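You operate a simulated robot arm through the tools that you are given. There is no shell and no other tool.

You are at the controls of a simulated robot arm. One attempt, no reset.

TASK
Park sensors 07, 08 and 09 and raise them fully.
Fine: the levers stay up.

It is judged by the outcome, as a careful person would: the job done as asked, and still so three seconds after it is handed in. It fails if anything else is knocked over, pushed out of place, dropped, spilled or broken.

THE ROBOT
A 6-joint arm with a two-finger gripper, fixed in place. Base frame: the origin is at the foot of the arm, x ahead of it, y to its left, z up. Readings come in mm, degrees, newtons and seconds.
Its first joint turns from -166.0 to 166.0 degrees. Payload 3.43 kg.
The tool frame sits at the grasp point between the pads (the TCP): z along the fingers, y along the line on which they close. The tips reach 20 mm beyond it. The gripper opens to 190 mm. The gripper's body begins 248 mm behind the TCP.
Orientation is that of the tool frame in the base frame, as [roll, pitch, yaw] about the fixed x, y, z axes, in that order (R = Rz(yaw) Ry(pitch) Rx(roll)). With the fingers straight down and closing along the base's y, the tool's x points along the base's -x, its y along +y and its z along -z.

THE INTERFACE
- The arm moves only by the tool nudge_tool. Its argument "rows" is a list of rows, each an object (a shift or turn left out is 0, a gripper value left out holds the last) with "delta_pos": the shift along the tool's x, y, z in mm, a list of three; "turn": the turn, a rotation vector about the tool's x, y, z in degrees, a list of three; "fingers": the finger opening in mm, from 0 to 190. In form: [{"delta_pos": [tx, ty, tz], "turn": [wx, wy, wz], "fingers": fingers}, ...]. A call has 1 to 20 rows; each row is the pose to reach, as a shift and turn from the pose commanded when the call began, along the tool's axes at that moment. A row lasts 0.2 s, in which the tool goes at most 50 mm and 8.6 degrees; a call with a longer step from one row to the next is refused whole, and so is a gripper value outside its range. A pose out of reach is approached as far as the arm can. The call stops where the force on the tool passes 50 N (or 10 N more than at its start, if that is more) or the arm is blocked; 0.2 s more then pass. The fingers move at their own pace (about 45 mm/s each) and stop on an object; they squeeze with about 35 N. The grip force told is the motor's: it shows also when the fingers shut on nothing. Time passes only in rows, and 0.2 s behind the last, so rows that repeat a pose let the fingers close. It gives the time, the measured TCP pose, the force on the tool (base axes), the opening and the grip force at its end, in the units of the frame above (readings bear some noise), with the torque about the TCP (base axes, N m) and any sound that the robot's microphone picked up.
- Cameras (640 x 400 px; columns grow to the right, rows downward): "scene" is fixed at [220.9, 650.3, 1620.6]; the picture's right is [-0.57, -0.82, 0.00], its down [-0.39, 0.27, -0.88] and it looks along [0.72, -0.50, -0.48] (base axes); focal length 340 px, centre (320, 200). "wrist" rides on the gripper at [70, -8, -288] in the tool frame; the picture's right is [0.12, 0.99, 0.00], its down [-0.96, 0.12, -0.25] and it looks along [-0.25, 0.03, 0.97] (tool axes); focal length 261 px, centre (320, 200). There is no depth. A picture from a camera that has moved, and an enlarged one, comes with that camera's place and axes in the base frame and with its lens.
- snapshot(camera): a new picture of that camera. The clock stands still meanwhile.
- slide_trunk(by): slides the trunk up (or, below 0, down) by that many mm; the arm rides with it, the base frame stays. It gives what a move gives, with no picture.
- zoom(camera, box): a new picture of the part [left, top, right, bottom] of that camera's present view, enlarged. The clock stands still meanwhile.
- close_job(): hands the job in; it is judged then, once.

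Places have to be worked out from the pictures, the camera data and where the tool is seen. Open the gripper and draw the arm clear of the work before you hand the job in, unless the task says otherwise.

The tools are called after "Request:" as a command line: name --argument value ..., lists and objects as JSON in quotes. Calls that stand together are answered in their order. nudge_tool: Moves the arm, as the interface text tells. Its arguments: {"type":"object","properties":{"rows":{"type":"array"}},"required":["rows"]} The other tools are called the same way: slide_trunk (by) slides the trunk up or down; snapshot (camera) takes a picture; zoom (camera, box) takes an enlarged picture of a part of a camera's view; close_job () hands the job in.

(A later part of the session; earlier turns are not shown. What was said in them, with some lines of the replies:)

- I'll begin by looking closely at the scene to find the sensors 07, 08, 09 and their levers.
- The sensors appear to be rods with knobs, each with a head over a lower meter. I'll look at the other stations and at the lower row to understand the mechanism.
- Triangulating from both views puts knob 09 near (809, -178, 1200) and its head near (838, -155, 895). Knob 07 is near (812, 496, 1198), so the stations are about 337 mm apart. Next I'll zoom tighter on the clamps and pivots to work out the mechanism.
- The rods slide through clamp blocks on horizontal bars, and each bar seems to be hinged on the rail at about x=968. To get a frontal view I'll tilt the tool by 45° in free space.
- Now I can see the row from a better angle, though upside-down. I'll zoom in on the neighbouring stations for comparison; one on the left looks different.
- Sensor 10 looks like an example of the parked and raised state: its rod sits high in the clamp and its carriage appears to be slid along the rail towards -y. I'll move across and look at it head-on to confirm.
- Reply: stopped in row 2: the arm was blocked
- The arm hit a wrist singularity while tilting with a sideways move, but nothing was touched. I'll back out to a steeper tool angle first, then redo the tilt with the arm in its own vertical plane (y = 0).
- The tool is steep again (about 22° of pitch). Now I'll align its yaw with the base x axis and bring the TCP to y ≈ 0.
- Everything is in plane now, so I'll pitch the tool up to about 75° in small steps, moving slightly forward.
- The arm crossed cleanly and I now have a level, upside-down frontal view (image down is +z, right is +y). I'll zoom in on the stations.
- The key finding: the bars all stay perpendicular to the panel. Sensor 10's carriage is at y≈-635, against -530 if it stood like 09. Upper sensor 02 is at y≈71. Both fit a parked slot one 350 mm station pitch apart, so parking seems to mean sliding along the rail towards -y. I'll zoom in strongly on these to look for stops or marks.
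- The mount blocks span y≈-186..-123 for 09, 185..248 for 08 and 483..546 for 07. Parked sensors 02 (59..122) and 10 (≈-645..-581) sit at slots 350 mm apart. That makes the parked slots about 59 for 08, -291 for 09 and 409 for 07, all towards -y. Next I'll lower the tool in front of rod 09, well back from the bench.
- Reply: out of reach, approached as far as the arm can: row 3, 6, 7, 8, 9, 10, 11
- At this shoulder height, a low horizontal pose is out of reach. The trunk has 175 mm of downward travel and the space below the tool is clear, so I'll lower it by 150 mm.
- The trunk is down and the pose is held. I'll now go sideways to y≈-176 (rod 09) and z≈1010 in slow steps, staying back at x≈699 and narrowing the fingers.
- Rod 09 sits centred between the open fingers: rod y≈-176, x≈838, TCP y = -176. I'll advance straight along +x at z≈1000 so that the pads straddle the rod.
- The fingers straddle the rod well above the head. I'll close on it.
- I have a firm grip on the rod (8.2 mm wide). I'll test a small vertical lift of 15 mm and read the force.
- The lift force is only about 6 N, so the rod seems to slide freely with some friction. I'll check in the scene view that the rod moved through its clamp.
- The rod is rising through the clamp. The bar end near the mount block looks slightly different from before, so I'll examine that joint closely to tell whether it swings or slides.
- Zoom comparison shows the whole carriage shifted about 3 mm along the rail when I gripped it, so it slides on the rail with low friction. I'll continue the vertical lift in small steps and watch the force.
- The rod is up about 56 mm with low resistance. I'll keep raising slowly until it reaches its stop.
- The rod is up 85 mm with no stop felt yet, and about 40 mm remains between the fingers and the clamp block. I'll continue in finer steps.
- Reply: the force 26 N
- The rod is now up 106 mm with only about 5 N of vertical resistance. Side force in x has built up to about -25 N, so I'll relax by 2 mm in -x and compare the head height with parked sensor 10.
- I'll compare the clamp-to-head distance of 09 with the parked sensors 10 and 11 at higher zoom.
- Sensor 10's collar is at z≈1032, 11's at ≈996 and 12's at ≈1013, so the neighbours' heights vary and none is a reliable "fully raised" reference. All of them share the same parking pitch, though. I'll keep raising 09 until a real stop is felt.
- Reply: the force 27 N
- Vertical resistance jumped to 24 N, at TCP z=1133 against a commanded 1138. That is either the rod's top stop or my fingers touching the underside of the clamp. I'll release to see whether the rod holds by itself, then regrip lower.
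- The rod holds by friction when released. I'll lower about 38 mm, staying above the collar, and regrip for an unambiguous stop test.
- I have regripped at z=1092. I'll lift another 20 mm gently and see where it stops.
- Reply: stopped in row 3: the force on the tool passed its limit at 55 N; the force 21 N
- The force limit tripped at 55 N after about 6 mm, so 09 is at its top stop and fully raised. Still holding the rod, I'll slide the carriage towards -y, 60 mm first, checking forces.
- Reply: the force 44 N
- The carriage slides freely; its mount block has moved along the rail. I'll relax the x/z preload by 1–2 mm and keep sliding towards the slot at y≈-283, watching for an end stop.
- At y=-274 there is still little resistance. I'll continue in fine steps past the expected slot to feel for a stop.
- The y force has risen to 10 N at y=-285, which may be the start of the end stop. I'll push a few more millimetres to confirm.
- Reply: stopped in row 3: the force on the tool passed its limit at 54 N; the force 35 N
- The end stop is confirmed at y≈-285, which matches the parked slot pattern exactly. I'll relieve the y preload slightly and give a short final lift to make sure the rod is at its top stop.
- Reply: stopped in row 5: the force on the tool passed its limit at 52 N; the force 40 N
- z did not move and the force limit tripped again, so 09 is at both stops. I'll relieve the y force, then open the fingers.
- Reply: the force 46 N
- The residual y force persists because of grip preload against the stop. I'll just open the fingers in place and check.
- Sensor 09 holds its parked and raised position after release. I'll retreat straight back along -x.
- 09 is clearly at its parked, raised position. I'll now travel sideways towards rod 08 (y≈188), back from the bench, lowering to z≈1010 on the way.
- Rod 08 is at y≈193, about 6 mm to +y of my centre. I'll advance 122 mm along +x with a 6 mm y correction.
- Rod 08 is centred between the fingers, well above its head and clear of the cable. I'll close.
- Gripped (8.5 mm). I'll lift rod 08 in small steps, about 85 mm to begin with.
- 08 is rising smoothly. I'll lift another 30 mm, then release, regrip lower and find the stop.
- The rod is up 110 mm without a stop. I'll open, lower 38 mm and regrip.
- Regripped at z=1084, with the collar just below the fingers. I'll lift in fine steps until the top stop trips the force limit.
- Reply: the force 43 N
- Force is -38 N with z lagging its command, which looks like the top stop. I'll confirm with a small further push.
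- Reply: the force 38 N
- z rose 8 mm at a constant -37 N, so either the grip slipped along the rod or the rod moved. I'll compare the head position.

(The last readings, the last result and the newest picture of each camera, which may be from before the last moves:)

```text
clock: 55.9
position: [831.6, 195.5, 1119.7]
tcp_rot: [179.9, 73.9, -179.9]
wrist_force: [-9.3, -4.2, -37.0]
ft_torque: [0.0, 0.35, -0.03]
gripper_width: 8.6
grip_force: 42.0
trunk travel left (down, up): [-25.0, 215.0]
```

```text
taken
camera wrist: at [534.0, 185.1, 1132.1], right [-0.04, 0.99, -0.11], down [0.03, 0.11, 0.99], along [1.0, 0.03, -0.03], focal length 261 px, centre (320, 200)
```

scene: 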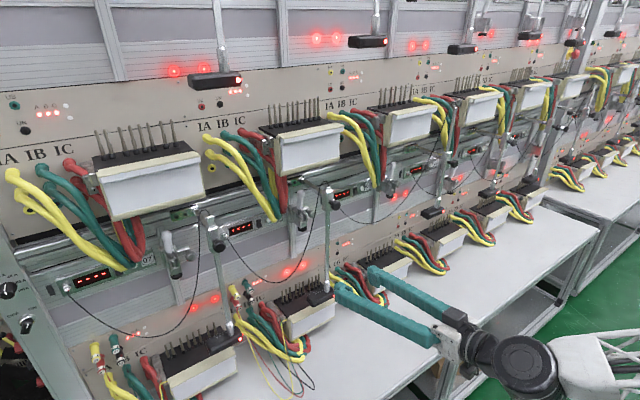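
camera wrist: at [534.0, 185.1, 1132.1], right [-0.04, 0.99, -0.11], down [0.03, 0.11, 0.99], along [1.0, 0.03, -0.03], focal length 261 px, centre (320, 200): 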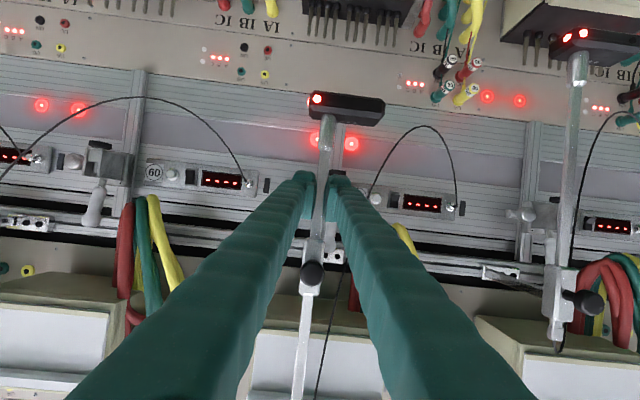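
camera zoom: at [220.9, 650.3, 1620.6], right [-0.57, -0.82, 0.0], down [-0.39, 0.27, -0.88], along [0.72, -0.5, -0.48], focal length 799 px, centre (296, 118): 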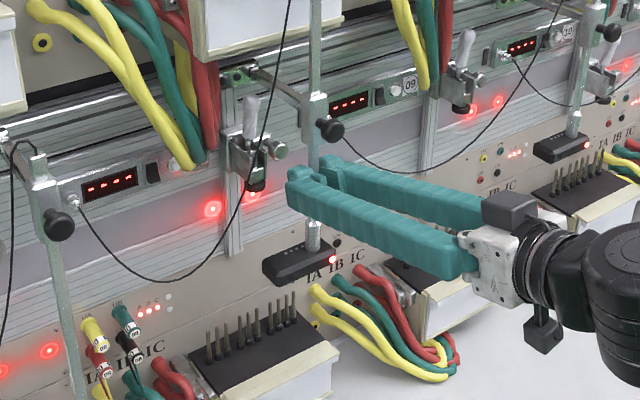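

The head did not move, so the fingers slipped on the rod: 08 is at its top stop. Now I'll slide carriage 08 towards -y.

Request:
nudge_tool --rows '[{"delta_pos": [1.4, 0, 0.4]}, {"delta_pos": [1.4, -10, 0.4]}, {"delta_pos": [1.4, -20, 0.4]}, {"delta_pos": [1.4, -30, 0.4]}, {"delta_pos": [1.4, -40, 0.4]}, {"delta_pos": [1.4, -50, 0.4]}, {"delta_pos": [1.4, -60, 0.4]}, {"delta_pos": [1.4, -70, 0.4]}, {"delta_pos": [1.4, -80, 0.4]}, {"delta_pos": [1.4, -90, 0.4]}, {"delta_pos": [1.4, -100, 0.4]}, {"delta_pos": [1.4, -100, 0.4]}]'

Request:
zoom --camera "scene" --box '[270, 130, 410, 300]'

```text
clock: 58.5
position: [829.0, 93.3, 1117.7]
tcp_rot: [179.7, 74.1, 179.9]
wrist_force: [8.0, -2.2, 2.0]
ft_torque: [0.01, 0.0, -0.01]
gripper_width: 7.7
grip_force: 41.4
trunk travel left (down, up): [-25.0, 215.0]
```

```text
2.35 times, centred on (340, 215) of scene
camera zoom: at [220.9, 650.3, 1620.6], right [-0.57, -0.82, 0.0], down [-0.39, 0.27, -0.88], along [0.72, -0.5, -0.48], focal length 799 px, centre (273, 165)
```

zoom: 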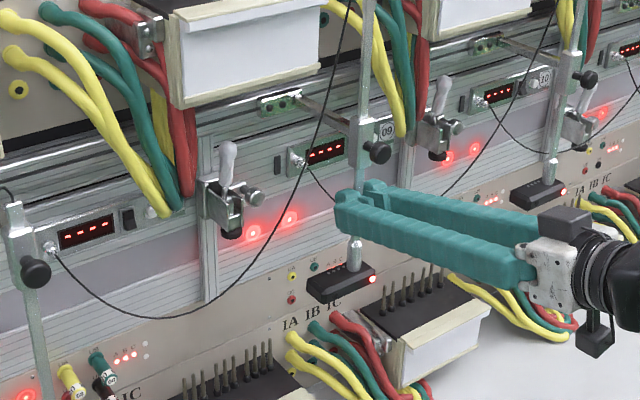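

08 has slid to y≈93. I'll continue in fine steps until the end stop near y≈65.

Request:
nudge_tool --rows '[{"delta_pos": [0, -5, 0]}, {"delta_pos": [0, -10, 0]}, {"delta_pos": [0, -15, 0]}, {"delta_pos": [0, -20, 0]}, {"delta_pos": [0, -23, 0]}, {"delta_pos": [0, -26, 0]}, {"delta_pos": [0, -29, 0]}, {"delta_pos": [0, -32, 0]}, {"delta_pos": [0, -35, 0]}, {"delta_pos": [0, -38, 0]}]'

Request:
zoom --camera "scene" --box '[270, 130, 410, 300]'

```text
clock: 60.3
position: [829.1, 69.1, 1117.2]
tcp_rot: [179.6, 74.1, -179.6]
wrist_force: [-23.0, 47.0, 2.5]
ft_torque: [-0.4, -0.16, 0.7]
gripper_width: 8.0
grip_force: 42.3
trunk travel left (down, up): [-25.0, 215.0]
stopped in row 8: the force on the tool passed its limit at 53 N (the readings are from after the stop); the commanded pose is now the measured one
```

```text
2.35 times, centred on (340, 215) of scene
camera zoom: at [220.9, 650.3, 1620.6], right [-0.57, -0.82, 0.0], down [-0.39, 0.27, -0.88], along [0.72, -0.5, -0.48], focal length 799 px, centre (273, 165)
```

zoom: 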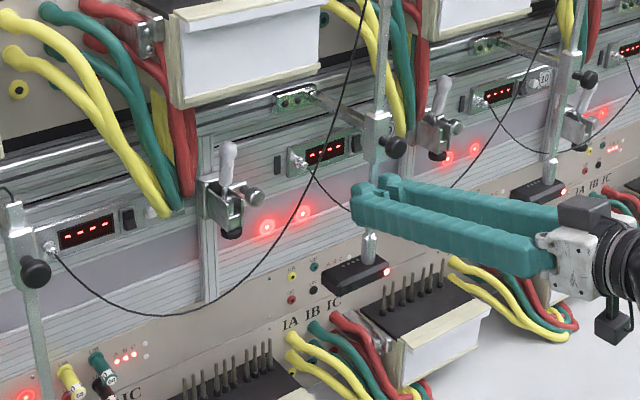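

The end stop for 08 is at y≈69, consistent with the slot pattern. I'll relieve the y load and do a final 5 mm lift check.

Request:
nudge_tool --rows '[{"delta_pos": [0.3, 2.5, -0.8]}, {"delta_pos": [-1.6, 2.5, -1.4]}, {"delta_pos": [-3.5, 2.5, -2]}, {"delta_pos": [-5.4, 2.5, -2.5]}, {"delta_pos": [-5.4, 2.5, -2.5]}]'

Request:
zoom --camera "scene" --box '[270, 130, 410, 300]'

```text
clock: 61.4
position: [829.1, 69.8, 1120.1]
tcp_rot: [179.7, 73.5, -179.5]
wrist_force: [-13.2, 59.3, -2.6]
ft_torque: [-0.57, 0.13, 0.86]
gripper_width: 7.7
grip_force: 42.0
trunk travel left (down, up): [-25.0, 215.0]
stopped in row 5: the force on the tool passed its limit at 64 N (the readings are from after the stop); the commanded pose is now the measured one
```

```text
2.35 times, centred on (340, 215) of scene
camera zoom: at [220.9, 650.3, 1620.6], right [-0.57, -0.82, 0.0], down [-0.39, 0.27, -0.88], along [0.72, -0.5, -0.48], focal length 799 px, centre (273, 165)
```

zoom: 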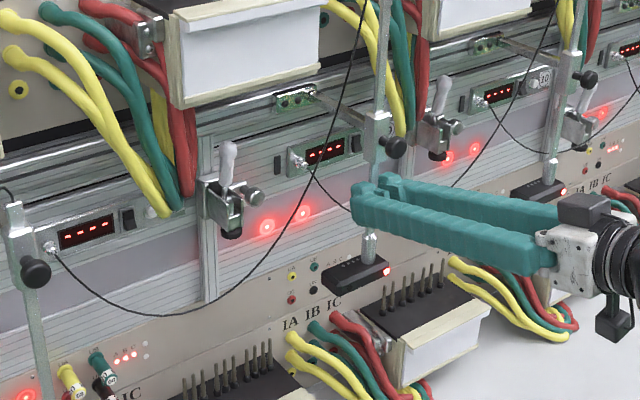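

The y preload persists as before, while the head and carriage stay put at both stops. I'll open the fingers in place.

Request:
nudge_tool --rows '[{"fingers": 25}, {"fingers": 45}, {"fingers": 45}, {"fingers": 45}]'

Request:
zoom --camera "scene" --box '[270, 130, 410, 300]'

Request:
snapshot --camera "wrist"

```text
clock: 62.4
position: [829.8, 60.6, 1121.3]
tcp_rot: [179.4, 73.8, 179.7]
wrist_force: [-0.3, -0.2, -0.6]
ft_torque: [-0.03, 0.0, -0.01]
gripper_width: 44.9
grip_force: 0.0
trunk travel left (down, up): [-25.0, 215.0]
```

```text
2.35 times, centred on (340, 215) of scene
camera zoom: at [220.9, 650.3, 1620.6], right [-0.57, -0.82, 0.0], down [-0.39, 0.27, -0.88], along [0.72, -0.5, -0.48], focal length 799 px, centre (273, 165)
```

zoom: 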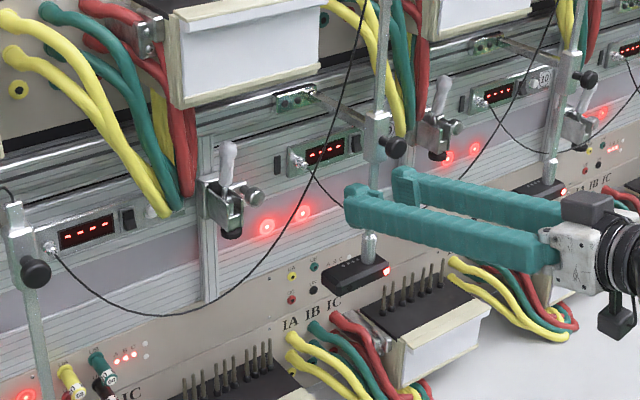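

```text
taken
camera wrist: at [532.8, 51.8, 1134.1], right [-0.04, 0.99, -0.11], down [0.03, 0.11, 0.99], along [1.0, 0.03, -0.04], focal length 261 px, centre (320, 200)
```

wrist: 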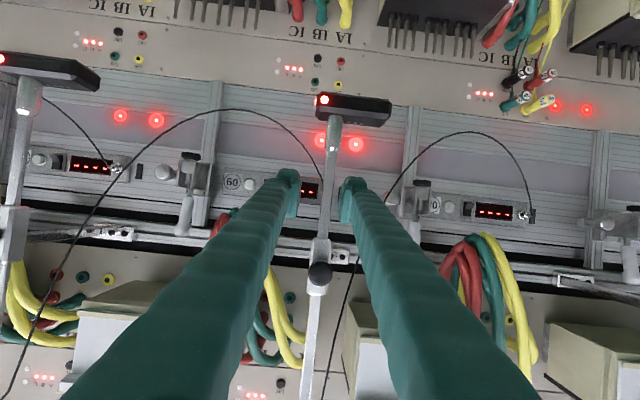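

08 holds at both stops after release, and the tool sprang about 9 mm to -y. I'll re-centre on the rod and retreat straight back.

Request:
nudge_tool --rows '[{"delta_pos": [0, 7, 0]}, {"delta_pos": [5.5, 7, -19.2]}, {"delta_pos": [11, 7, -38.4]}, {"delta_pos": [16.5, 7, -57.6]}, {"delta_pos": [22, 7, -76.9]}, {"delta_pos": [27.5, 7, -96]}, {"delta_pos": [31.7, 7, -110.5]}, {"delta_pos": [31.7, 7, -110.5]}]'

Request:
snapshot --camera "wrist"

```text
clock: 64.2
position: [714.0, 69.7, 1120.9]
tcp_rot: [179.5, 73.6, 179.7]
wrist_force: [0.3, 0.5, 1.3]
ft_torque: [-0.05, 0.0, 0.01]
gripper_width: 45.3
grip_force: 0.0
trunk travel left (down, up): [-25.0, 215.0]
```

```text
taken
camera wrist: at [416.3, 58.9, 1134.9], right [-0.04, 0.99, -0.11], down [0.03, 0.11, 0.99], along [1.0, 0.03, -0.04], focal length 261 px, centre (320, 200)
```

wrist: 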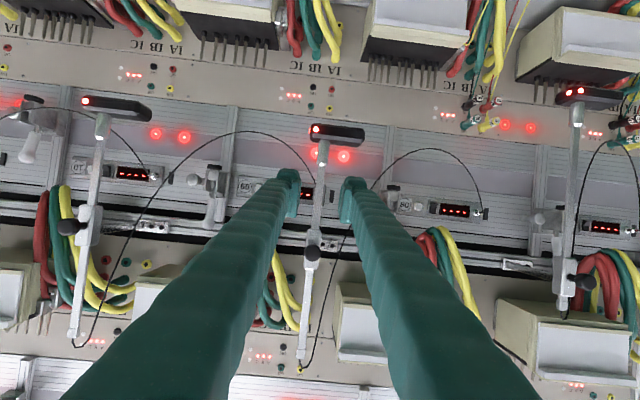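

08 and 09 now match in height (heads at z≈1005). On to 07: I'll travel to y≈480 at x≈714, lowering to z≈1010.

Request:
nudge_tool --rows '[{"delta_pos": [6, 20, 1.7], "fingers": 80}, {"delta_pos": [12, 40, 3.5]}, {"delta_pos": [18, 60, 5.2]}, {"delta_pos": [24, 80, 7]}, {"delta_pos": [30, 100, 8.7]}, {"delta_pos": [36, 120, 10.5]}, {"delta_pos": [42, 140, 12.2]}, {"delta_pos": [48, 160, 14]}, {"delta_pos": [54, 180, 15.7]}, {"delta_pos": [60, 200, 17.4]}, {"delta_pos": [66, 220, 19.2]}, {"delta_pos": [72, 240, 21]}, {"delta_pos": [78, 260, 22.7]}, {"delta_pos": [84, 280, 24.4]}, {"delta_pos": [90, 300, 26.2]}, {"delta_pos": [96, 320, 28]}, {"delta_pos": [102, 340, 29.7]}, {"delta_pos": [106.6, 360, 31]}, {"delta_pos": [106.6, 360, 31]}]'

Request:
snapshot --camera "wrist"

```text
clock: 68.2
position: [710.8, 429.0, 1011.4]
tcp_rot: [179.4, 73.7, 179.7]
wrist_force: [-0.6, -0.2, 0.1]
ft_torque: [0.02, 0.01, -0.01]
gripper_width: 79.9
grip_force: 0.1
trunk travel left (down, up): [-25.0, 215.0]
```

```text
taken
camera wrist: at [415.2, 420.6, 1024.5], right [-0.04, 0.99, -0.11], down [0.03, 0.11, 0.99], along [1.0, 0.03, -0.04], focal length 261 px, centre (320, 200)
```

wrist: 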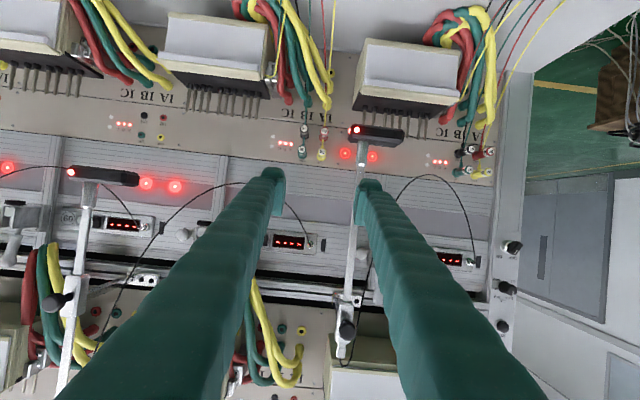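

Rod 07 is at about y≈494. I'll shift +64 mm and recheck the centring.

Request:
nudge_tool --rows '[{"delta_pos": [0, 16, 0]}, {"delta_pos": [0, 32, 0]}, {"delta_pos": [0, 48, 0]}, {"delta_pos": [0, 64, 0]}, {"delta_pos": [0, 64, 0]}, {"delta_pos": [0, 64, 0]}]'

Request:
snapshot --camera "wrist"

Request:
snapshot --camera "scene"

```text
clock: 69.6
position: [712.7, 493.1, 1009.9]
tcp_rot: [179.4, 73.8, 179.7]
wrist_force: [0.7, -0.2, 0.4]
ft_torque: [-0.03, -0.03, -0.01]
gripper_width: 80.0
grip_force: 0.0
trunk travel left (down, up): [-25.0, 215.0]
```

```text
taken
camera wrist: at [416.3, 483.6, 1023.8], right [-0.04, 0.99, -0.11], down [0.03, 0.11, 0.99], along [1.0, 0.03, -0.04], focal length 261 px, centre (320, 200)
```

wrist: 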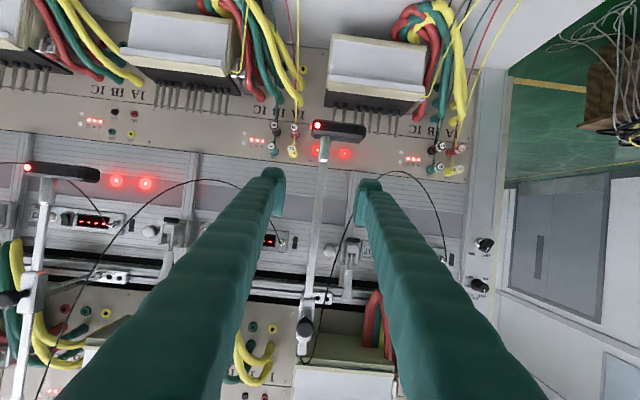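

```text
taken
```

scene: 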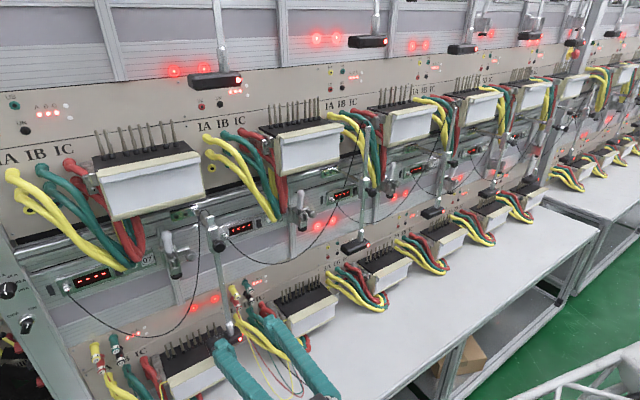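

Rod 07 is centred between the fingers. I'll advance along +x.

Request:
nudge_tool --rows '[{"delta_pos": [-5.5, 1, 19.2]}, {"delta_pos": [-11, 2, 38.4]}, {"delta_pos": [-16.6, 2, 57.6]}, {"delta_pos": [-22.2, 2, 76.9]}, {"delta_pos": [-27.7, 2, 96]}, {"delta_pos": [-33.3, 2, 115.2]}, {"delta_pos": [-33.3, 2, 115.2]}]'

Request:
snapshot --camera "wrist"

Request:
zoom --camera "scene" --box '[150, 180, 310, 360]'

```text
clock: 71.2
position: [833.0, 494.1, 1010.1]
tcp_rot: [179.4, 73.7, 179.7]
wrist_force: [0.5, 0.6, -0.2]
ft_torque: [-0.01, 0.02, -0.01]
gripper_width: 79.8
grip_force: 0.1
trunk travel left (down, up): [-25.0, 215.0]
```

```text
taken
camera wrist: at [536.4, 485.4, 1024.0], right [-0.04, 0.99, -0.11], down [0.03, 0.11, 0.99], along [1.0, 0.03, -0.04], focal length 261 px, centre (320, 200)
```

wrist: 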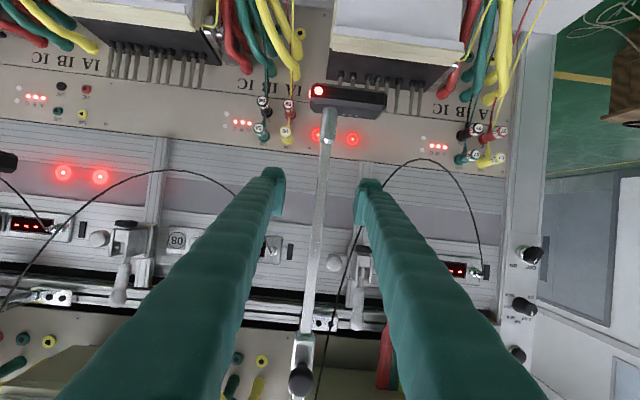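

```text
2.22 times, centred on (230, 270) of scene
camera zoom: at [220.9, 650.3, 1620.6], right [-0.57, -0.82, 0.0], down [-0.39, 0.27, -0.88], along [0.72, -0.5, -0.48], focal length 755 px, centre (520, 44)
```

zoom: 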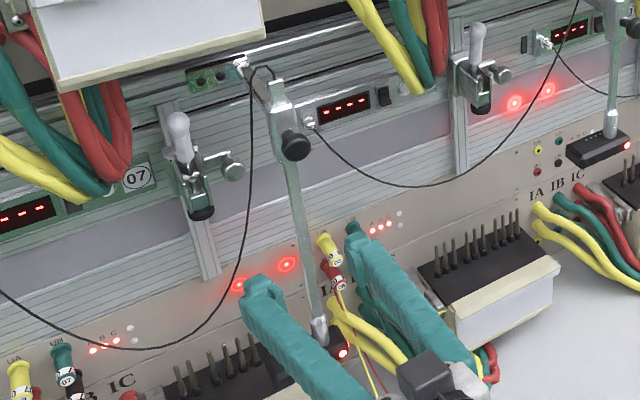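

The geometry is the same as for the other two, and the nearby plugs sit lower and further back. I'll close on rod 07.

Request:
nudge_tool --rows '[{"fingers": 0}, {"fingers": 0}, {"fingers": 0}, {"fingers": 0}, {"fingers": 0}, {"fingers": 0}]'

```text
clock: 72.6
position: [833.4, 494.8, 1010.3]
tcp_rot: [179.5, 73.7, 179.7]
wrist_force: [0.2, 3.7, 0.6]
ft_torque: [-0.09, -0.02, 0.09]
gripper_width: 8.8
grip_force: 42.4
trunk travel left (down, up): [-25.0, 215.0]
```

Gripped (8.8 mm). I'll lift rod 07 about 80 mm in small steps.

Request:
nudge_tool --rows '[{"delta_pos": [-7.7, 0, -2.2]}, {"delta_pos": [-15.4, 0, -4.5]}, {"delta_pos": [-23.1, 0, -6.7]}, {"delta_pos": [-30.8, 0, -9]}, {"delta_pos": [-38.4, 0, -11.2]}, {"delta_pos": [-46.1, 0, -13.5]}, {"delta_pos": [-53.8, 0, -15.7]}, {"delta_pos": [-61.4, 0, -18]}, {"delta_pos": [-69.1, 0, -20.2]}, {"delta_pos": [-76.8, 0, -22.4]}, {"delta_pos": [-76.8, 0, -22.4]}]'

Request:
zoom --camera "scene" --box '[150, 160, 310, 360]'

```text
clock: 75.0
position: [833.0, 495.0, 1090.3]
tcp_rot: [179.4, 73.7, 179.7]
wrist_force: [-1.3, -0.8, -2.9]
ft_torque: [0.0, 0.11, 0.04]
gripper_width: 8.6
grip_force: 42.8
trunk travel left (down, up): [-25.0, 215.0]
```

```text
2.00 times, centred on (230, 260) of scene
camera zoom: at [220.9, 650.3, 1620.6], right [-0.57, -0.82, 0.0], down [-0.39, 0.27, -0.88], along [0.72, -0.5, -0.48], focal length 679 px, centre (500, 80)
```

zoom: 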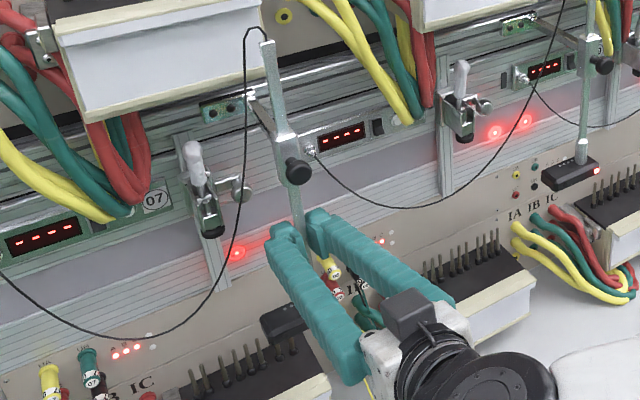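

The rod is up 80 mm and moving freely. I'll lift another 30 mm, then release and regrip lower.

Request:
nudge_tool --rows '[{"delta_pos": [-5.8, 0, -1.7]}, {"delta_pos": [-11.5, 0, -3.4]}, {"delta_pos": [-17.3, 0, -5]}, {"delta_pos": [-23, 0, -6.7]}, {"delta_pos": [-28.8, 0, -8.4]}, {"delta_pos": [-28.8, 0, -8.4]}]'

```text
clock: 76.4
position: [834.3, 496.2, 1121.6]
tcp_rot: [179.3, 73.7, 179.7]
wrist_force: [-6.2, -4.5, -4.9]
ft_torque: [0.0, 0.04, -0.05]
gripper_width: 8.9
grip_force: 42.6
trunk travel left (down, up): [-25.0, 215.0]
```

Now I'll open, lower about 34 mm and regrip.

Request:
nudge_tool --rows '[{"delta_pos": [0, 0, 0], "fingers": 45}, {"delta_pos": [0, 0, 0], "fingers": 45}, {"delta_pos": [0, 0, 0], "fingers": 45}, {"delta_pos": [8.2, 0, 2.4]}, {"delta_pos": [16.3, 0, 4.8]}, {"delta_pos": [24.5, 0, 7.1]}, {"delta_pos": [32.6, 0, 9.5]}, {"delta_pos": [32.6, 0, 9.5], "fingers": 0}, {"delta_pos": [32.6, 0, 9.5], "fingers": 0}, {"delta_pos": [32.6, 0, 9.5], "fingers": 0}, {"delta_pos": [32.6, 0, 9.5], "fingers": 0}]'

Request:
snapshot --camera "wrist"

```text
clock: 78.8
position: [833.1, 493.3, 1087.4]
tcp_rot: [179.4, 73.8, 179.8]
wrist_force: [-1.6, 4.5, -1.2]
ft_torque: [-0.05, -0.05, 0.07]
gripper_width: 8.7
grip_force: 42.2
trunk travel left (down, up): [-25.0, 215.0]
```

```text
taken
camera wrist: at [536.2, 484.3, 1100.1], right [-0.04, 0.99, -0.11], down [0.03, 0.11, 0.99], along [1.0, 0.03, -0.04], focal length 261 px, centre (320, 200)
```

wrist: 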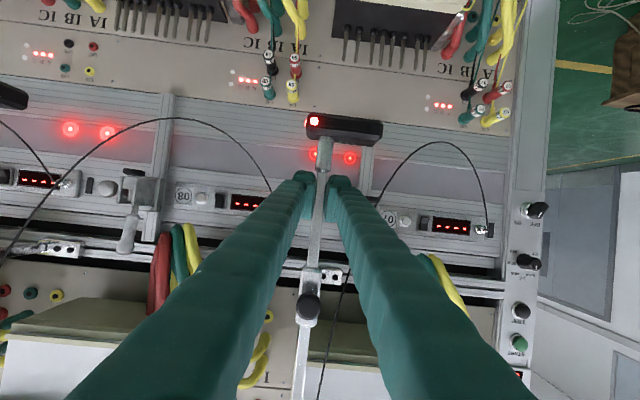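

Regripped just above the collar. I'll lift in fine steps to find the top stop.

Request:
nudge_tool --rows '[{"delta_pos": [-3.85, 0, -1.1]}, {"delta_pos": [-7.7, 0, -2.2]}, {"delta_pos": [-11.5, 0, -3.4]}, {"delta_pos": [-15.4, 0, -4.5]}, {"delta_pos": [-19.2, 0, -5.6]}, {"delta_pos": [-23, 0, -6.7]}, {"delta_pos": [-26.9, 0, -7.8]}, {"delta_pos": [-30.7, 0, -9]}, {"delta_pos": [-30.7, 0, -9]}]'

Request:
snapshot --camera "wrist"

Request:
zoom --camera "scene" --box '[150, 160, 310, 360]'

```text
clock: 80.8
position: [832.0, 494.8, 1118.4]
tcp_rot: [179.5, 73.6, 179.9]
wrist_force: [-4.0, -2.5, -37.4]
ft_torque: [0.0, 0.45, 0.0]
gripper_width: 8.7
grip_force: 42.5
trunk travel left (down, up): [-25.0, 215.0]
```

```text
taken
camera wrist: at [536.1, 485.6, 1132.1], right [-0.04, 0.99, -0.11], down [0.03, 0.11, 0.99], along [1.0, 0.03, -0.04], focal length 261 px, centre (320, 200)
```

wrist: 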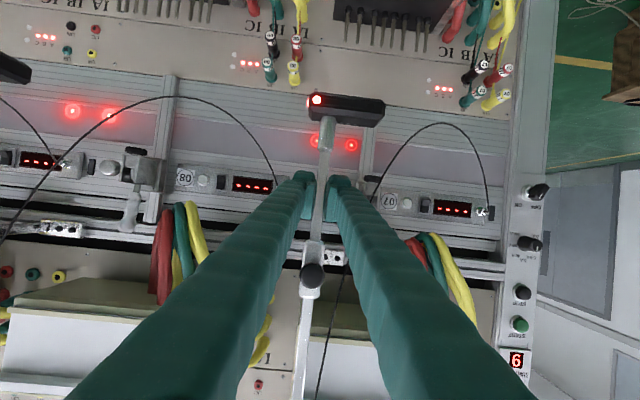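

```text
2.00 times, centred on (230, 260) of scene
camera zoom: at [220.9, 650.3, 1620.6], right [-0.57, -0.82, 0.0], down [-0.39, 0.27, -0.88], along [0.72, -0.5, -0.48], focal length 679 px, centre (500, 80)
```

zoom: 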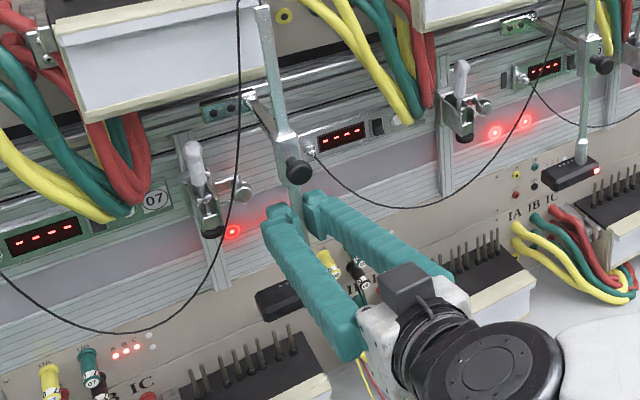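

The slip-level force of -37 N and head height z≈1007 match 08 and 09, so 07 is at its top stop. I'll slide 07 towards -y, with its end stop expected near y≈420.

Request:
nudge_tool --rows '[{"delta_pos": [1.4, 0, 0.4]}, {"delta_pos": [1.4, -8, 0.4]}, {"delta_pos": [1.4, -16, 0.4]}, {"delta_pos": [1.4, -24, 0.4]}, {"delta_pos": [1.4, -32, 0.4]}, {"delta_pos": [1.4, -40, 0.4]}, {"delta_pos": [1.4, -48, 0.4]}, {"delta_pos": [1.4, -54, 0.4]}, {"delta_pos": [1.4, -54, 0.4]}]'

Request:
zoom --camera "scene" --box '[150, 160, 310, 360]'

```text
clock: 82.8
position: [833.6, 439.9, 1117.7]
tcp_rot: [179.3, 73.8, 179.5]
wrist_force: [17.1, -0.2, 3.6]
ft_torque: [-0.02, -0.82, 0.0]
gripper_width: 8.7
grip_force: 42.5
trunk travel left (down, up): [-25.0, 215.0]
```

```text
2.00 times, centred on (230, 260) of scene
camera zoom: at [220.9, 650.3, 1620.6], right [-0.57, -0.82, 0.0], down [-0.39, 0.27, -0.88], along [0.72, -0.5, -0.48], focal length 679 px, centre (500, 80)
```

zoom: 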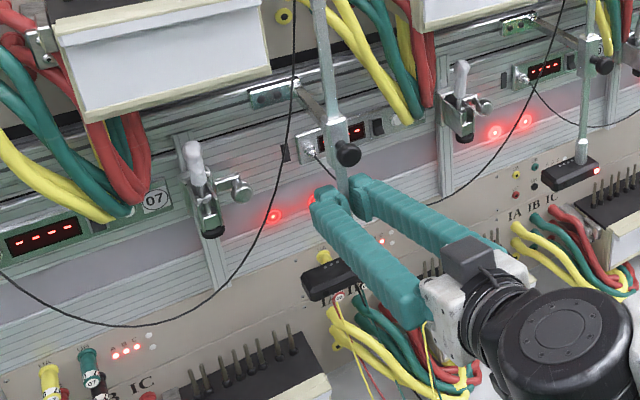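

07 is at y≈440 and moving freely. I'll continue in fine steps to the end stop.

Request:
nudge_tool --rows '[{"delta_pos": [0, -4, 0]}, {"delta_pos": [0, -8, 0]}, {"delta_pos": [0, -11, 0]}, {"delta_pos": [0, -14, 0]}, {"delta_pos": [0, -17, 0]}, {"delta_pos": [0, -20, 0]}, {"delta_pos": [0, -23, 0]}, {"delta_pos": [0, -26, 0]}, {"delta_pos": [0, -29, 0]}]'

Request:
zoom --camera "scene" --box '[150, 160, 310, 360]'

Request:
snapshot --camera "wrist"

```text
clock: 84.4
position: [833.1, 425.2, 1116.7]
tcp_rot: [179.4, 73.7, -179.6]
wrist_force: [-2.9, 45.4, -2.4]
ft_torque: [-0.44, 0.19, 0.48]
gripper_width: 9.1
grip_force: 42.6
trunk travel left (down, up): [-25.0, 215.0]
stopped in row 7: the force on the tool passed its limit at 54 N (the readings are from after the stop); the commanded pose is now the measured one
```

```text
2.00 times, centred on (230, 260) of scene
camera zoom: at [220.9, 650.3, 1620.6], right [-0.57, -0.82, 0.0], down [-0.39, 0.27, -0.88], along [0.72, -0.5, -0.48], focal length 679 px, centre (500, 80)
```

zoom: 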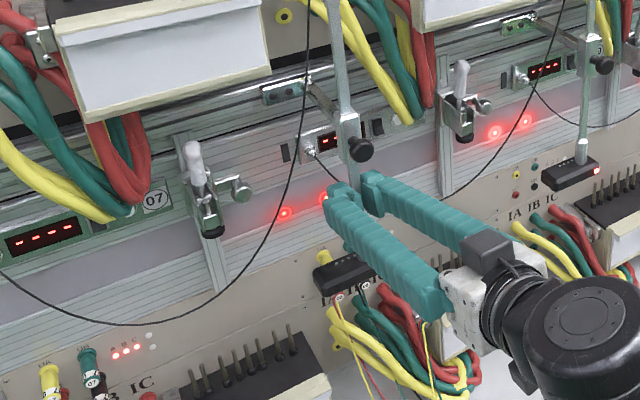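

```text
taken
camera wrist: at [536.0, 411.4, 1129.8], right [-0.05, 0.99, -0.11], down [0.03, 0.11, 0.99], along [1.0, 0.05, -0.04], focal length 261 px, centre (320, 200)
```

wrist: 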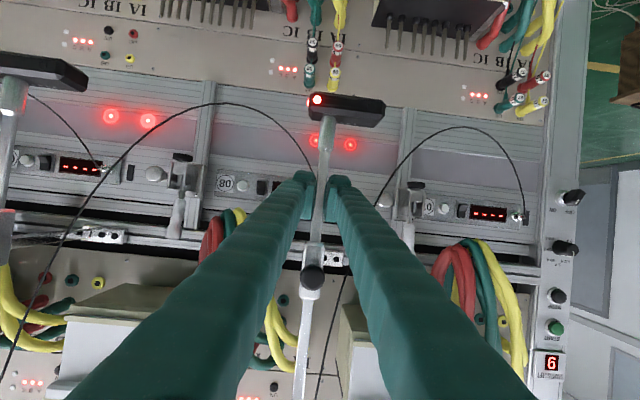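

The end stop is reached near y≈420–425, consistent with the 350 mm pitch. I'll do a quick final 5 mm lift check, then release.

Request:
nudge_tool --rows '[{"delta_pos": [-1.6, 3, -0.5]}, {"delta_pos": [-3.5, 5, -1]}, {"delta_pos": [-5.4, 5, -1.6]}, {"delta_pos": [-5.4, 5, -1.6]}]'

Request:
zoom --camera "scene" --box '[150, 160, 310, 360]'

```text
clock: 85.4
position: [834.6, 423.0, 1119.7]
tcp_rot: [179.8, 73.6, -179.7]
wrist_force: [-22.2, 33.8, -31.0]
ft_torque: [-0.26, 0.21, 0.35]
gripper_width: 8.7
grip_force: 42.7
trunk travel left (down, up): [-25.0, 215.0]
```

```text
2.00 times, centred on (230, 260) of scene
camera zoom: at [220.9, 650.3, 1620.6], right [-0.57, -0.82, 0.0], down [-0.39, 0.27, -0.88], along [0.72, -0.5, -0.48], focal length 679 px, centre (500, 80)
```

zoom: 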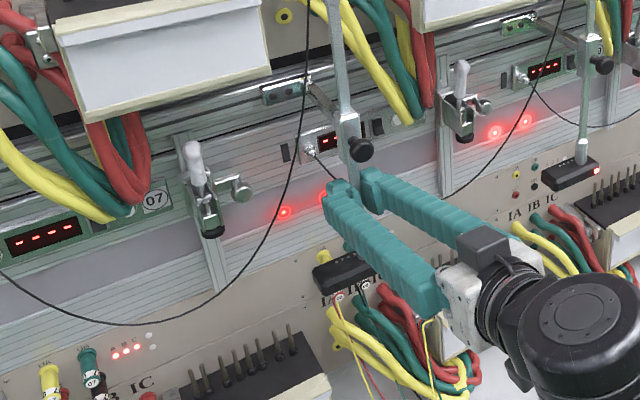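

-31 N upward with the head unmoved: 07 is at the top stop and at the end stop. I'll open the fingers.

Request:
nudge_tool --rows '[{"fingers": 25}, {"fingers": 45}, {"fingers": 45}, {"fingers": 45}]'

Request:
snapshot --camera "wrist"

Request:
zoom --camera "scene" --box '[150, 160, 310, 360]'

```text
clock: 86.4
position: [833.5, 421.2, 1122.9]
tcp_rot: [179.3, 73.8, 179.8]
wrist_force: [0.0, -0.2, 0.6]
ft_torque: [0.0, 0.04, -0.01]
gripper_width: 44.9
grip_force: 0.1
trunk travel left (down, up): [-25.0, 215.0]
```

```text
taken
camera wrist: at [536.8, 412.3, 1136.4], right [-0.04, 0.99, -0.11], down [0.03, 0.11, 0.99], along [1.0, 0.04, -0.03], focal length 261 px, centre (320, 200)
```

wrist: 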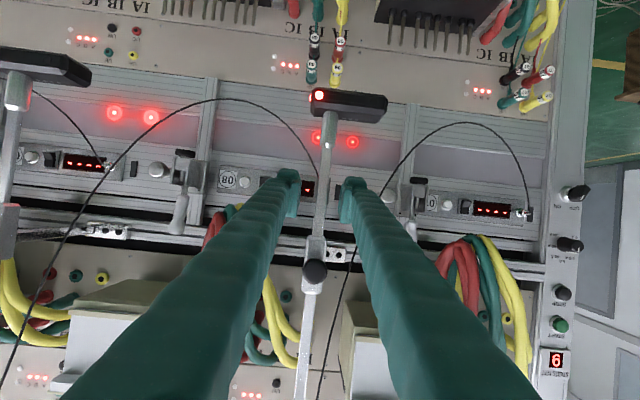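

```text
2.00 times, centred on (230, 260) of scene
camera zoom: at [220.9, 650.3, 1620.6], right [-0.57, -0.82, 0.0], down [-0.39, 0.27, -0.88], along [0.72, -0.5, -0.48], focal length 679 px, centre (500, 80)
```

zoom: 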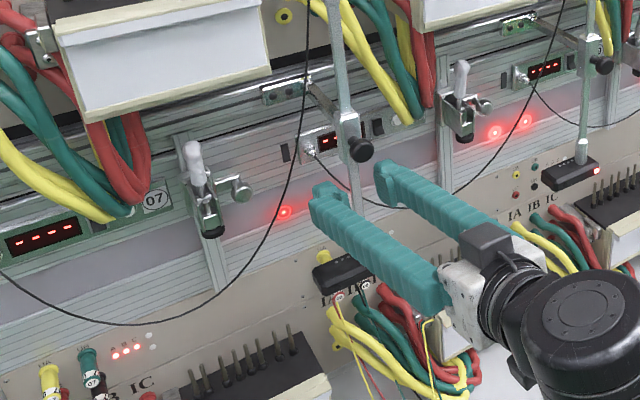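

07 holds. I'll retreat straight back.

Request:
nudge_tool --rows '[{"delta_pos": [0, 3, 0]}, {"delta_pos": [5.5, 3, -19.2]}, {"delta_pos": [11, 3, -38.4]}, {"delta_pos": [16.6, 3, -57.6]}, {"delta_pos": [22.2, 3, -76.9]}, {"delta_pos": [27.7, 3, -96]}, {"delta_pos": [34.6, 3, -120]}, {"delta_pos": [34.6, 3, -120]}]'

Request:
snapshot --camera "wrist"

Request:
snapshot --camera "scene"

```text
clock: 88.2
position: [710.9, 423.2, 1122.3]
tcp_rot: [179.2, 73.8, 179.6]
wrist_force: [0.0, 0.5, 0.5]
ft_torque: [-0.02, -0.02, -0.01]
gripper_width: 44.9
grip_force: 0.1
trunk travel left (down, up): [-25.0, 215.0]
```

```text
taken
camera wrist: at [413.7, 413.0, 1135.6], right [-0.04, 0.99, -0.11], down [0.03, 0.11, 0.99], along [1.0, 0.04, -0.03], focal length 261 px, centre (320, 200)
```

wrist: 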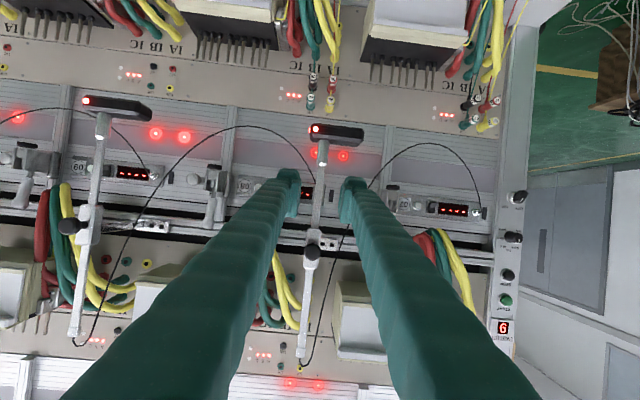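

```text
taken
```

scene: 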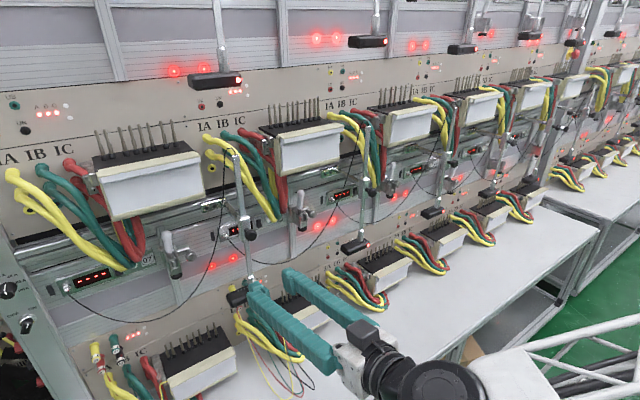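

All three now show the same parked and raised geometry, and the levers are up. I'll verify the heights more precisely with zooms on the scene view of 08 and 09.

Request:
zoom --camera "scene" --box '[410, 125, 474, 225]'

Request:
zoom --camera "scene" --box '[325, 120, 405, 260]'

Request:
zoom --camera "scene" --box '[190, 140, 290, 310]'

```text
4.00 times, centred on (442, 175) of scene
camera zoom: at [220.9, 650.3, 1620.6], right [-0.57, -0.82, 0.0], down [-0.39, 0.27, -0.88], along [0.72, -0.5, -0.48], focal length 1358 px, centre (-168, 300)
```

zoom: 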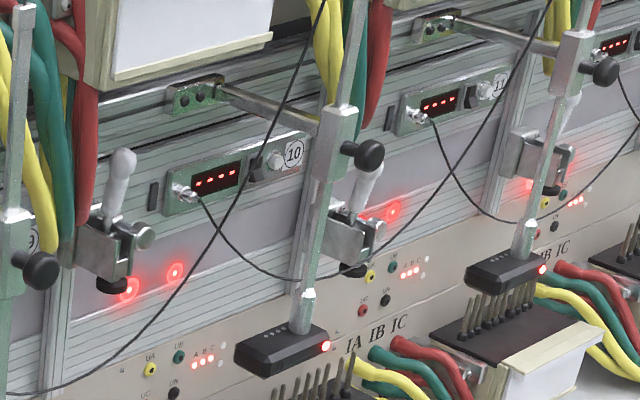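

```text
2.86 times, centred on (365, 190) of scene
camera zoom: at [220.9, 650.3, 1620.6], right [-0.57, -0.82, 0.0], down [-0.39, 0.27, -0.88], along [0.72, -0.5, -0.48], focal length 970 px, centre (191, 229)
```

zoom: 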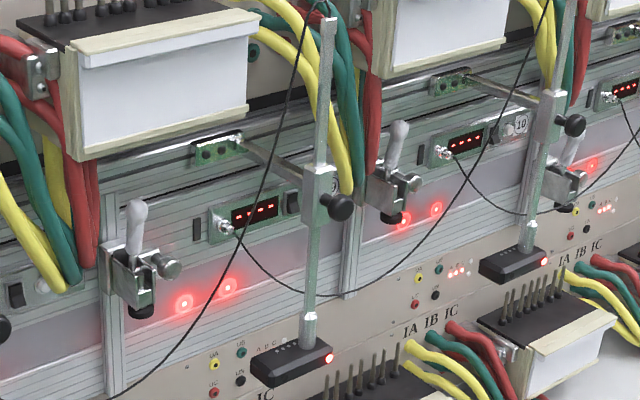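

```text
2.35 times, centred on (240, 225) of scene
camera zoom: at [220.9, 650.3, 1620.6], right [-0.57, -0.82, 0.0], down [-0.39, 0.27, -0.88], along [0.72, -0.5, -0.48], focal length 799 px, centre (508, 141)
```

zoom: 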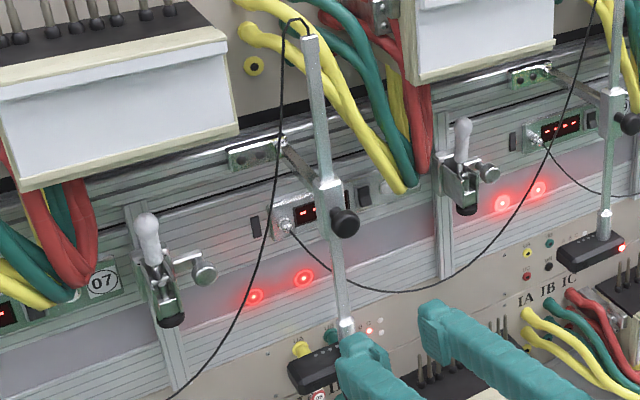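

All three collars sit at z≈1060–1062, at their end stops (y≈425, 70, -283), with the levers up and undisturbed. I'll draw the arm further clear of the bench and open the gripper wider.

Request:
nudge_tool --rows '[{"delta_pos": [4, -5, -14], "fingers": 100}, {"delta_pos": [8, -10, -28]}, {"delta_pos": [12, -15, -42]}, {"delta_pos": [16, -20, -56]}, {"delta_pos": [20, -25, -70]}, {"delta_pos": [24, -30, -84]}, {"delta_pos": [28, -35, -98]}, {"delta_pos": [32, -40, -112]}, {"delta_pos": [32, -40, -112]}]'

Request:
snapshot --camera "wrist"

Request:
snapshot --camera "scene"

```text
clock: 90.2
position: [594.0, 383.1, 1124.4]
tcp_rot: [179.2, 73.8, 179.8]
wrist_force: [-0.1, -0.8, -0.7]
ft_torque: [0.0, -0.01, -0.03]
gripper_width: 99.8
grip_force: 0.1
trunk travel left (down, up): [-25.0, 215.0]
```

```text
taken
camera wrist: at [297.3, 372.8, 1139.0], right [-0.04, 0.99, -0.11], down [0.03, 0.11, 0.99], along [1.0, 0.04, -0.03], focal length 261 px, centre (320, 200)
```

wrist: 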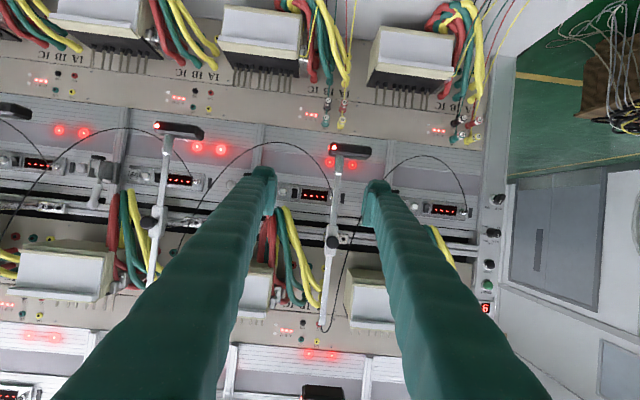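

```text
taken
```

scene: 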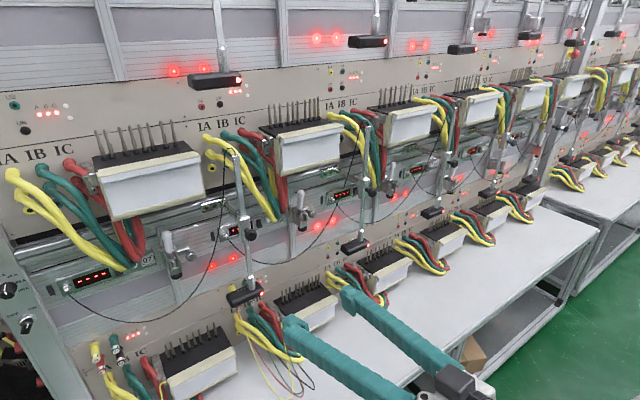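

Sensors 07, 08 and 09 are parked at their end stops and raised to their top stops. The levers 07–09 are still upright, nothing else has moved, and the open gripper is clear of the bench. Handing the job in.

Request:
close_job

```text
The job is handed in.
```

Sensors 07, 08 and 09 are parked and fully raised, and the job is handed in.

- **Parked:** I took "parked" to mean slid along the rail to the -y end stop, because the neighbouring sensors on the bench sit at the same spot in their stations. All three reached a firm stop there, at y of about 425 (07), 70 (08) and -283 mm (09).
- **Raised:** Each rod was lifted until it stopped against firm resistance. All three collars now sit at about z = 1060 mm, and the rods held their height after I let go.
- **Levers:** The levers for 07, 08 and 09 are still up in the final pictures.
- **Surroundings:** I saw nothing else moved or disturbed. Early on, the arm jammed once in mid-air at an awkward wrist angle, touching nothing.

The gripper is open and the arm is drawn back clear of the bench. I did not turn the clamp knobs; friction alone holds the rods up.
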